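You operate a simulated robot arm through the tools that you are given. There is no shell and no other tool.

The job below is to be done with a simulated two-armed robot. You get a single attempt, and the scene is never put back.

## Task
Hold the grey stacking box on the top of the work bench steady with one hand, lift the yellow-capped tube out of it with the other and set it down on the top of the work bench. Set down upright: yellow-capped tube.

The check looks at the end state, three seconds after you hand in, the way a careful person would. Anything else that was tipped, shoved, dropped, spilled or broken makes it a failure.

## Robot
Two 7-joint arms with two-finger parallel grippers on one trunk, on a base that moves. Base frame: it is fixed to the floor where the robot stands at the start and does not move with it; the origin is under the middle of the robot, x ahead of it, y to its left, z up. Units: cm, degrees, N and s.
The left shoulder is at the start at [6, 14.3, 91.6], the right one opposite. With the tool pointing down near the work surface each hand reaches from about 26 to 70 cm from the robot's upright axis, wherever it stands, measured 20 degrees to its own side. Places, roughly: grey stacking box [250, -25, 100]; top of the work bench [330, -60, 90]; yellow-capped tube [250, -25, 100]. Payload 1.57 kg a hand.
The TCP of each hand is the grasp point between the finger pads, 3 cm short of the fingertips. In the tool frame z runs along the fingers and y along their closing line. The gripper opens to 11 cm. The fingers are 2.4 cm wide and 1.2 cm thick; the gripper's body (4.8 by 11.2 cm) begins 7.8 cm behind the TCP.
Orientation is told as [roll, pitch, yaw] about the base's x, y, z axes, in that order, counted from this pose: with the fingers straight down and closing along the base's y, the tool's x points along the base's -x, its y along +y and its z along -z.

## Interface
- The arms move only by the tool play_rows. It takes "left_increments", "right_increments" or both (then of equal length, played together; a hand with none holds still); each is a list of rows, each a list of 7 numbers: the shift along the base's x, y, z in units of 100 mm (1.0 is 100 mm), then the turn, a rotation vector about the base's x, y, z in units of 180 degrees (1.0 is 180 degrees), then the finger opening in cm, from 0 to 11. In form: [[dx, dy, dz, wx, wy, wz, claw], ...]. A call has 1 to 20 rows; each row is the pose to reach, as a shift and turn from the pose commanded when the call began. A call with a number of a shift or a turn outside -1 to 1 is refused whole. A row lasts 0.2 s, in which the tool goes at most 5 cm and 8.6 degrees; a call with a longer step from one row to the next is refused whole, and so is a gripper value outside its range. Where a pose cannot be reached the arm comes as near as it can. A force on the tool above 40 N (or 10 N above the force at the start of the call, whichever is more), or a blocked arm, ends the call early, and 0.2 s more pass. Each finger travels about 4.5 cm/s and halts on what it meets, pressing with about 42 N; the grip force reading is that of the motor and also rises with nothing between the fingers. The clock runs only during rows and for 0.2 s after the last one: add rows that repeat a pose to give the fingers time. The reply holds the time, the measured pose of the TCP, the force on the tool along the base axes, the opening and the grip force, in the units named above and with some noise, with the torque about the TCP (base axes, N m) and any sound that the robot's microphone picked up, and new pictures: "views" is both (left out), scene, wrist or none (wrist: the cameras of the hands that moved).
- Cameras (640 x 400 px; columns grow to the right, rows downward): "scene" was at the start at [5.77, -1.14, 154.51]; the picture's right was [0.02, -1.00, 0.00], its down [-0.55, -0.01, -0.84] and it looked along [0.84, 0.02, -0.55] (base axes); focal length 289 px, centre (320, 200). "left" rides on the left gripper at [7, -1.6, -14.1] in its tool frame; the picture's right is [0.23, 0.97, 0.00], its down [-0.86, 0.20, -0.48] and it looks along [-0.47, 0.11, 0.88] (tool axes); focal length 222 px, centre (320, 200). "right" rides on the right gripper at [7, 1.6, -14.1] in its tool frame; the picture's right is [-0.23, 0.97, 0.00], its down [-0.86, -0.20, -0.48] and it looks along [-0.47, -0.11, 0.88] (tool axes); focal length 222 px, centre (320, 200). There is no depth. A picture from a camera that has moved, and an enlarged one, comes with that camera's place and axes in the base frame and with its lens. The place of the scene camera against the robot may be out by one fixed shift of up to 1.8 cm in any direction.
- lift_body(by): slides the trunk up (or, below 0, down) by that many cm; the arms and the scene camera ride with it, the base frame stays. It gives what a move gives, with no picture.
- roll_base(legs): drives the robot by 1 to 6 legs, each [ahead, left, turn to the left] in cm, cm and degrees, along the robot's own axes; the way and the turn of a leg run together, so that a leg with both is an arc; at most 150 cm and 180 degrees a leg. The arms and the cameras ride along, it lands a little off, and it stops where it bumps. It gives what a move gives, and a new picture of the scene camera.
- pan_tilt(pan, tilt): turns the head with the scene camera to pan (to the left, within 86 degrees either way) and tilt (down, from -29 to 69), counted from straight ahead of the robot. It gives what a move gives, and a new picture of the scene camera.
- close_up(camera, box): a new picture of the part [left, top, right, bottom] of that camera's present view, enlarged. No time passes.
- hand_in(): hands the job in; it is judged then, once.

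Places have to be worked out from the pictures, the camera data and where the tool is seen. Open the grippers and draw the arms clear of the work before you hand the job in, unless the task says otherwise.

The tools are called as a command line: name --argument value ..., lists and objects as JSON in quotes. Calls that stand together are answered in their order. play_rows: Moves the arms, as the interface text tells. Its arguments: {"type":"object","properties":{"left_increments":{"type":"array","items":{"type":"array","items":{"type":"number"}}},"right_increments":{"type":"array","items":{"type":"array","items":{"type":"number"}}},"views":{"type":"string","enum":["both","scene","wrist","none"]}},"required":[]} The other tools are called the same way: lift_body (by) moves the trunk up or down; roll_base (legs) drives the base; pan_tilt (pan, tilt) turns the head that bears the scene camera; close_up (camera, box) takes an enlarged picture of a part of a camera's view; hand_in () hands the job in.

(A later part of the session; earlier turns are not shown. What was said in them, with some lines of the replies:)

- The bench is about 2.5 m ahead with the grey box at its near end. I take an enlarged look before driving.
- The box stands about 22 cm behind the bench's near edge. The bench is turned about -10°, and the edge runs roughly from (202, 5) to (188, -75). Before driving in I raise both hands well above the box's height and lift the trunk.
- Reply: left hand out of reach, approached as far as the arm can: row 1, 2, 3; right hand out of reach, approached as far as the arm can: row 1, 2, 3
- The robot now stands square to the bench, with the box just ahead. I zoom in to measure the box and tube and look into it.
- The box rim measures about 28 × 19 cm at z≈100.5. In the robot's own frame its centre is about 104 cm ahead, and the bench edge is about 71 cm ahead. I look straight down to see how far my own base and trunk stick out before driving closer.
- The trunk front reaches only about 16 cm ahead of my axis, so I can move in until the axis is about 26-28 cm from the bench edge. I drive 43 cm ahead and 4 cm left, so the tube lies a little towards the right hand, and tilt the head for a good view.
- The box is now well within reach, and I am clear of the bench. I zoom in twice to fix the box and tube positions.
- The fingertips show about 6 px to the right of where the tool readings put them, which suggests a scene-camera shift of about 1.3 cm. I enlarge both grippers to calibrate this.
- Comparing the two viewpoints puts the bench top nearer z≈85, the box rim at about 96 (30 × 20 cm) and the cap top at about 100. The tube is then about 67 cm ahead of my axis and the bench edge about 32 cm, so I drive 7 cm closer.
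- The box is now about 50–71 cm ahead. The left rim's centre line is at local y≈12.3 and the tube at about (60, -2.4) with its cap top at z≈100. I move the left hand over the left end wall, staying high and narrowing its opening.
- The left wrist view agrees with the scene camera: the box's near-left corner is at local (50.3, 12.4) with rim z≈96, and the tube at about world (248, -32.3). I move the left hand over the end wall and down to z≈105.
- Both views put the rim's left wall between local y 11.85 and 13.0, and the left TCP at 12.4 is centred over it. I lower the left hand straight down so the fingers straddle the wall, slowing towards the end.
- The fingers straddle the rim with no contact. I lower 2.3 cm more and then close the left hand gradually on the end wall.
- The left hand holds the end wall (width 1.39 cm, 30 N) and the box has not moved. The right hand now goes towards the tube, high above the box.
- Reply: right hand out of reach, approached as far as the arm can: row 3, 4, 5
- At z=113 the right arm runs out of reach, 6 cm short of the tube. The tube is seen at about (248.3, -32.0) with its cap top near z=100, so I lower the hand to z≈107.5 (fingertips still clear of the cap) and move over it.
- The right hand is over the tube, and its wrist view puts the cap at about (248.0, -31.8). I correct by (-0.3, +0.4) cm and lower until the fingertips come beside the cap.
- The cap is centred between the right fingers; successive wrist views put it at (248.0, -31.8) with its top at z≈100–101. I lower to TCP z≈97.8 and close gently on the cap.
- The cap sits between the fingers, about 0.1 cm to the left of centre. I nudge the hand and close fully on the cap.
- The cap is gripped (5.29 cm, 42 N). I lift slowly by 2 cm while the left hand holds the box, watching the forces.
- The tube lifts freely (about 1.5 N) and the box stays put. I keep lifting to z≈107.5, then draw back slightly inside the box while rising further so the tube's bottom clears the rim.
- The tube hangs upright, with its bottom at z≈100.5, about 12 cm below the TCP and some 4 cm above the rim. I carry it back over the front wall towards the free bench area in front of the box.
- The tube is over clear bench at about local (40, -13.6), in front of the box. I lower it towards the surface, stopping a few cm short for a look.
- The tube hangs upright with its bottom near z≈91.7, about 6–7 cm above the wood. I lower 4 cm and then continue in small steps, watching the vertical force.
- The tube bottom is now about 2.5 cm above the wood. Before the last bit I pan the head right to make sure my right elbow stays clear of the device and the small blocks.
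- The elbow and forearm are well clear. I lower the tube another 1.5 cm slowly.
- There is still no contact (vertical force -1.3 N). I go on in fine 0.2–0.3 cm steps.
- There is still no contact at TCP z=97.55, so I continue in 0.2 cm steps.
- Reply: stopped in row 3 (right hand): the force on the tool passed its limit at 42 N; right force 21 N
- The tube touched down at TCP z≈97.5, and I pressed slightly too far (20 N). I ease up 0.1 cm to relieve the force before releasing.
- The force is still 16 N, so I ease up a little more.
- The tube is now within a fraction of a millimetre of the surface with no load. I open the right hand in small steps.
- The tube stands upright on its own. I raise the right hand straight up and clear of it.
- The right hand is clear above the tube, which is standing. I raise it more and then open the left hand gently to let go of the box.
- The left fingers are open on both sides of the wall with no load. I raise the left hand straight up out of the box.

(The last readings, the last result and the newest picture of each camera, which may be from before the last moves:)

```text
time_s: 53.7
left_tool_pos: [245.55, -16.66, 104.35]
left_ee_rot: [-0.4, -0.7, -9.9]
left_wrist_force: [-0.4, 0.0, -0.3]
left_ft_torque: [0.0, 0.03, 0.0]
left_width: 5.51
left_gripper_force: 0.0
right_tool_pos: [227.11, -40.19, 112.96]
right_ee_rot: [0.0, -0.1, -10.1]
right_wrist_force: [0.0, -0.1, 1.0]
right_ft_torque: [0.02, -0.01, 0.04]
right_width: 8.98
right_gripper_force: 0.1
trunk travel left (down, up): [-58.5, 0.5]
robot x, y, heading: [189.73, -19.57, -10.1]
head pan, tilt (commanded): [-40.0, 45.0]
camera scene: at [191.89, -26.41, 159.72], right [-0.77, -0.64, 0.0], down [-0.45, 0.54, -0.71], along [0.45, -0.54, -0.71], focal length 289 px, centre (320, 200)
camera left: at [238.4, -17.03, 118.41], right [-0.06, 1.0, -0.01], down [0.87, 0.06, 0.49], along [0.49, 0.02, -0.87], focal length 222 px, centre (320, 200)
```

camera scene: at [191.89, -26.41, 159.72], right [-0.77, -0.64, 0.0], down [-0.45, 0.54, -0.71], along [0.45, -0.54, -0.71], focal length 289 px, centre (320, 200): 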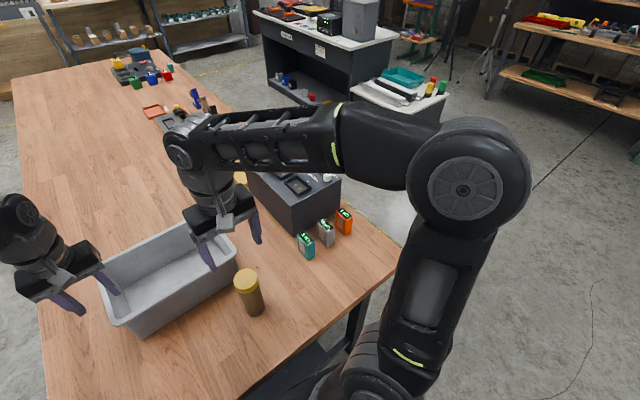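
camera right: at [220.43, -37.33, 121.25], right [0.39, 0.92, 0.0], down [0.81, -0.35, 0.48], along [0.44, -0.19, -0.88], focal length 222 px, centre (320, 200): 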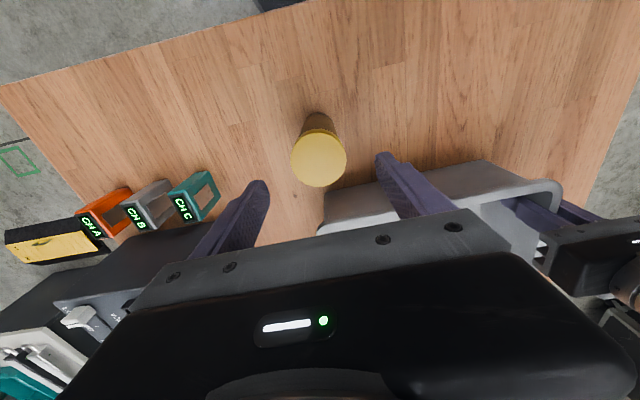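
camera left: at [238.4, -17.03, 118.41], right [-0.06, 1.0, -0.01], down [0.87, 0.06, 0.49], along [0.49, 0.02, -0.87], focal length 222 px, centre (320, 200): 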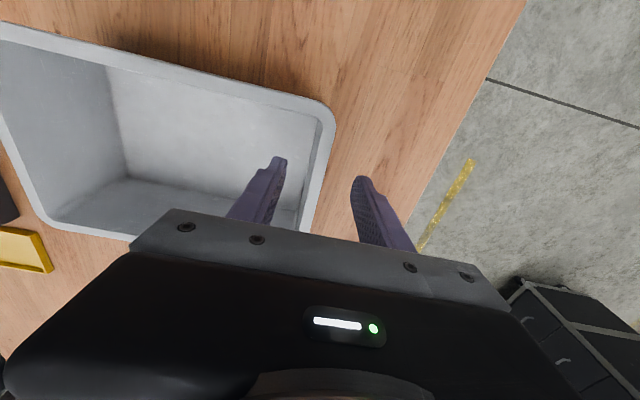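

Both hands are free and the box is where it was. I raise the left hand further, move it aside, open both grippers, and then back the base away from the bench.

play_rows --left_increments '[[0, 0, 0.25, 0, 0, 0, 7], [0, 0.1, 0.5, 0, 0, 0, 8], [-0.2, 0.3, 0.7, 0, 0, 0, 9], [-0.4, 0.5, 0.75, 0, 0, 0, 10], [-0.6, 0.7, 0.75, 0, 0, 0, 11], [-0.6, 0.7, 0.75, 0, 0, 0, 11]]' --right_increments '[[0, 0, 0.05, 0, 0, 0, 9], [0, 0, 0.1, 0, 0, 0, 9], [0, 0, 0.15, 0, 0, 0, 10], [0, 0, 0.15, 0, 0, 0, 11], [0, 0, 0.15, 0, 0, 0, 11], [0, 0, 0.15, 0, 0, 0, 11]]' --views "scene"

roll_base --legs '[[-40, 0, 0]]'

pan_tilt --pan 0 --tilt 38

close_up --camera "scene" --box '[240, 150, 480, 300]'

```text
time_s: 55.1
left_tool_pos: [239.63, -9.54, 111.66]
left_ee_rot: [-0.4, -0.6, -9.8]
left_wrist_force: [0.2, 1.1, 0.5]
left_ft_torque: [0.0, -0.02, -0.01]
left_width: 11.03
left_gripper_force: 0.0
right_tool_pos: [227.17, -40.15, 114.45]
right_ee_rot: [0.1, -0.2, -10.1]
right_wrist_force: [-0.1, -0.5, 0.0]
right_ft_torque: [0.04, 0.01, -0.02]
right_width: 11.01
right_gripper_force: 0.0
trunk travel left (down, up): [-58.5, 0.5]
robot x, y, heading: [190.08, -19.48, -10.1]
head pan, tilt (commanded): [-40.0, 45.0]
camera scene: at [191.94, -26.45, 159.72], right [-0.77, -0.64, 0.0], down [-0.45, 0.54, -0.71], along [0.45, -0.54, -0.71], focal length 289 px, centre (320, 200)
```

scene: 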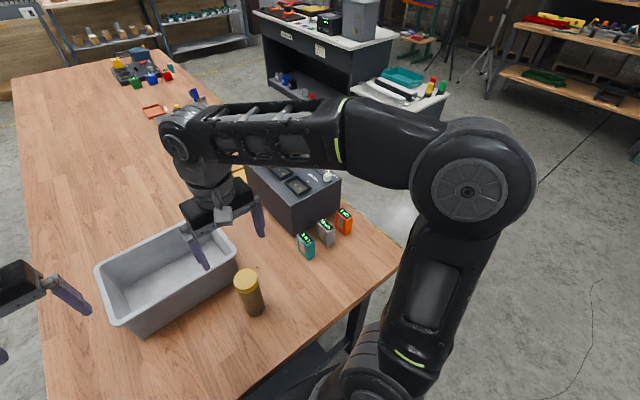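

```text
time_s: 57.6
left_tool_pos: [200.65, -2.71, 111.76]
left_ee_rot: [-0.5, -0.7, -9.9]
left_wrist_force: [-0.7, -0.5, 0.7]
left_ft_torque: [0.04, -0.04, 0.0]
left_width: 11.01
left_gripper_force: 0.1
right_tool_pos: [187.81, -33.32, 114.43]
right_ee_rot: [0.0, -0.4, -10.2]
right_wrist_force: [0.0, 0.4, 0.4]
right_ft_torque: [-0.01, -0.03, 0.0]
right_width: 11.0
right_gripper_force: 0.0
trunk travel left (down, up): [-58.5, 0.5]
robot x, y, heading: [150.49, -12.73, -10.1]
head pan, tilt (commanded): [-40.0, 45.0]
camera scene: at [152.78, -19.45, 159.73], right [-0.77, -0.64, 0.0], down [-0.45, 0.54, -0.71], along [0.45, -0.54, -0.71], focal length 289 px, centre (320, 200)
```

scene: 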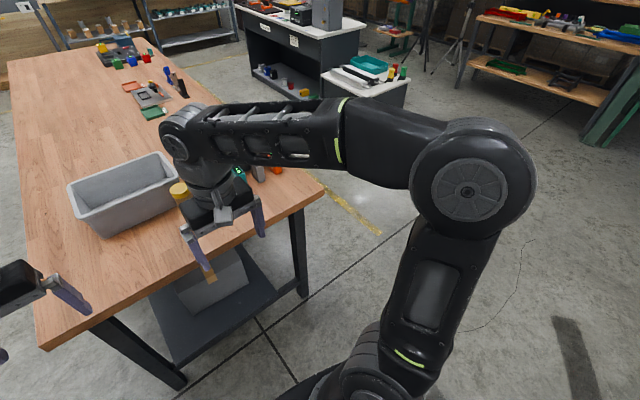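

```text
time_s: 58.6
left_tool_pos: [200.75, -2.77, 111.79]
left_ee_rot: [-0.5, -0.7, -9.9]
left_wrist_force: [0.0, 0.3, 0.7]
left_ft_torque: [-0.01, 0.0, -0.01]
left_width: 11.0
left_gripper_force: 0.2
right_tool_pos: [187.98, -33.33, 114.54]
right_ee_rot: [0.0, -0.2, -10.1]
right_wrist_force: [-0.1, 0.2, -0.6]
right_ft_torque: [0.02, 0.0, -0.03]
right_width: 11.01
right_gripper_force: 0.2
trunk travel left (down, up): [-58.5, 0.5]
robot x, y, heading: [150.93, -12.27, -10.2]
head pan, tilt (commanded): [0.0, 38.0]
camera scene: at [156.18, -14.76, 160.75], right [-0.18, -0.98, 0.0], down [-0.61, 0.11, -0.79], along [0.78, -0.14, -0.62], focal length 289 px, centre (320, 200)
```

scene: 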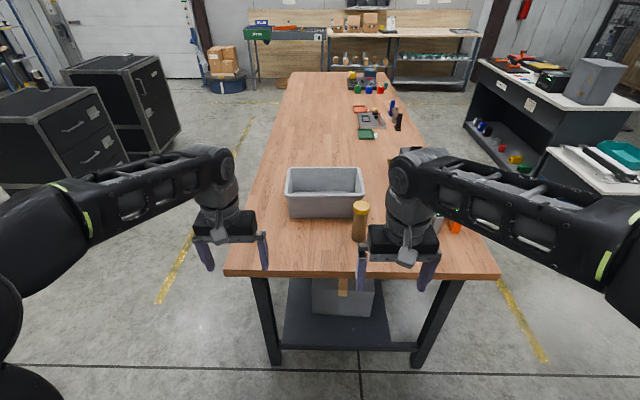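

```text
2.67 times, centred on (360, 225) of scene
camera zoom: at [156.18, -14.76, 160.75], right [-0.18, -0.98, 0.0], down [-0.61, 0.11, -0.79], along [0.78, -0.14, -0.62], focal length 770 px, centre (213, 133)
```

zoom: 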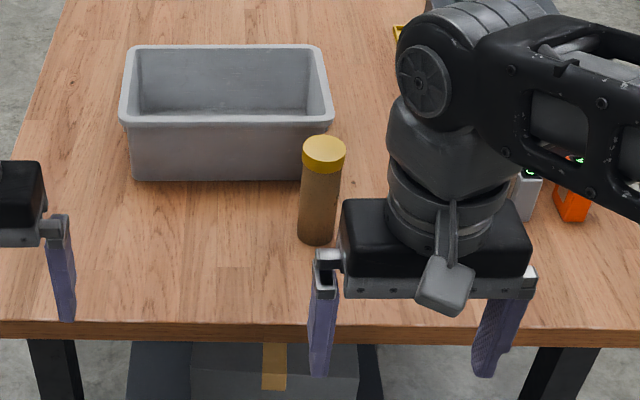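

The tube stands upright on the bench in front of the empty box, nothing else has been disturbed, and both grippers are open and drawn clear. I hand the job in.

hand_in

```text
The job is handed in.
```

The job is handed in. The yellow-capped tube is out of the grey box and standing upright on the bench top in front of it.

- **Box:** the left hand gripped its left end wall while the right hand lifted the tube. The last pictures show the box where it was and nothing else disturbed.
- **Set-down:** I pressed the tube onto the bench harder than intended. The force briefly passed the limit, at 42 N, and that move stopped early. I eased off until there was no load before opening the fingers, and the tube stayed upright.
- **At hand-in:** both grippers were open, the hands were raised clear, and the base was backed about 40 cm away from the bench.
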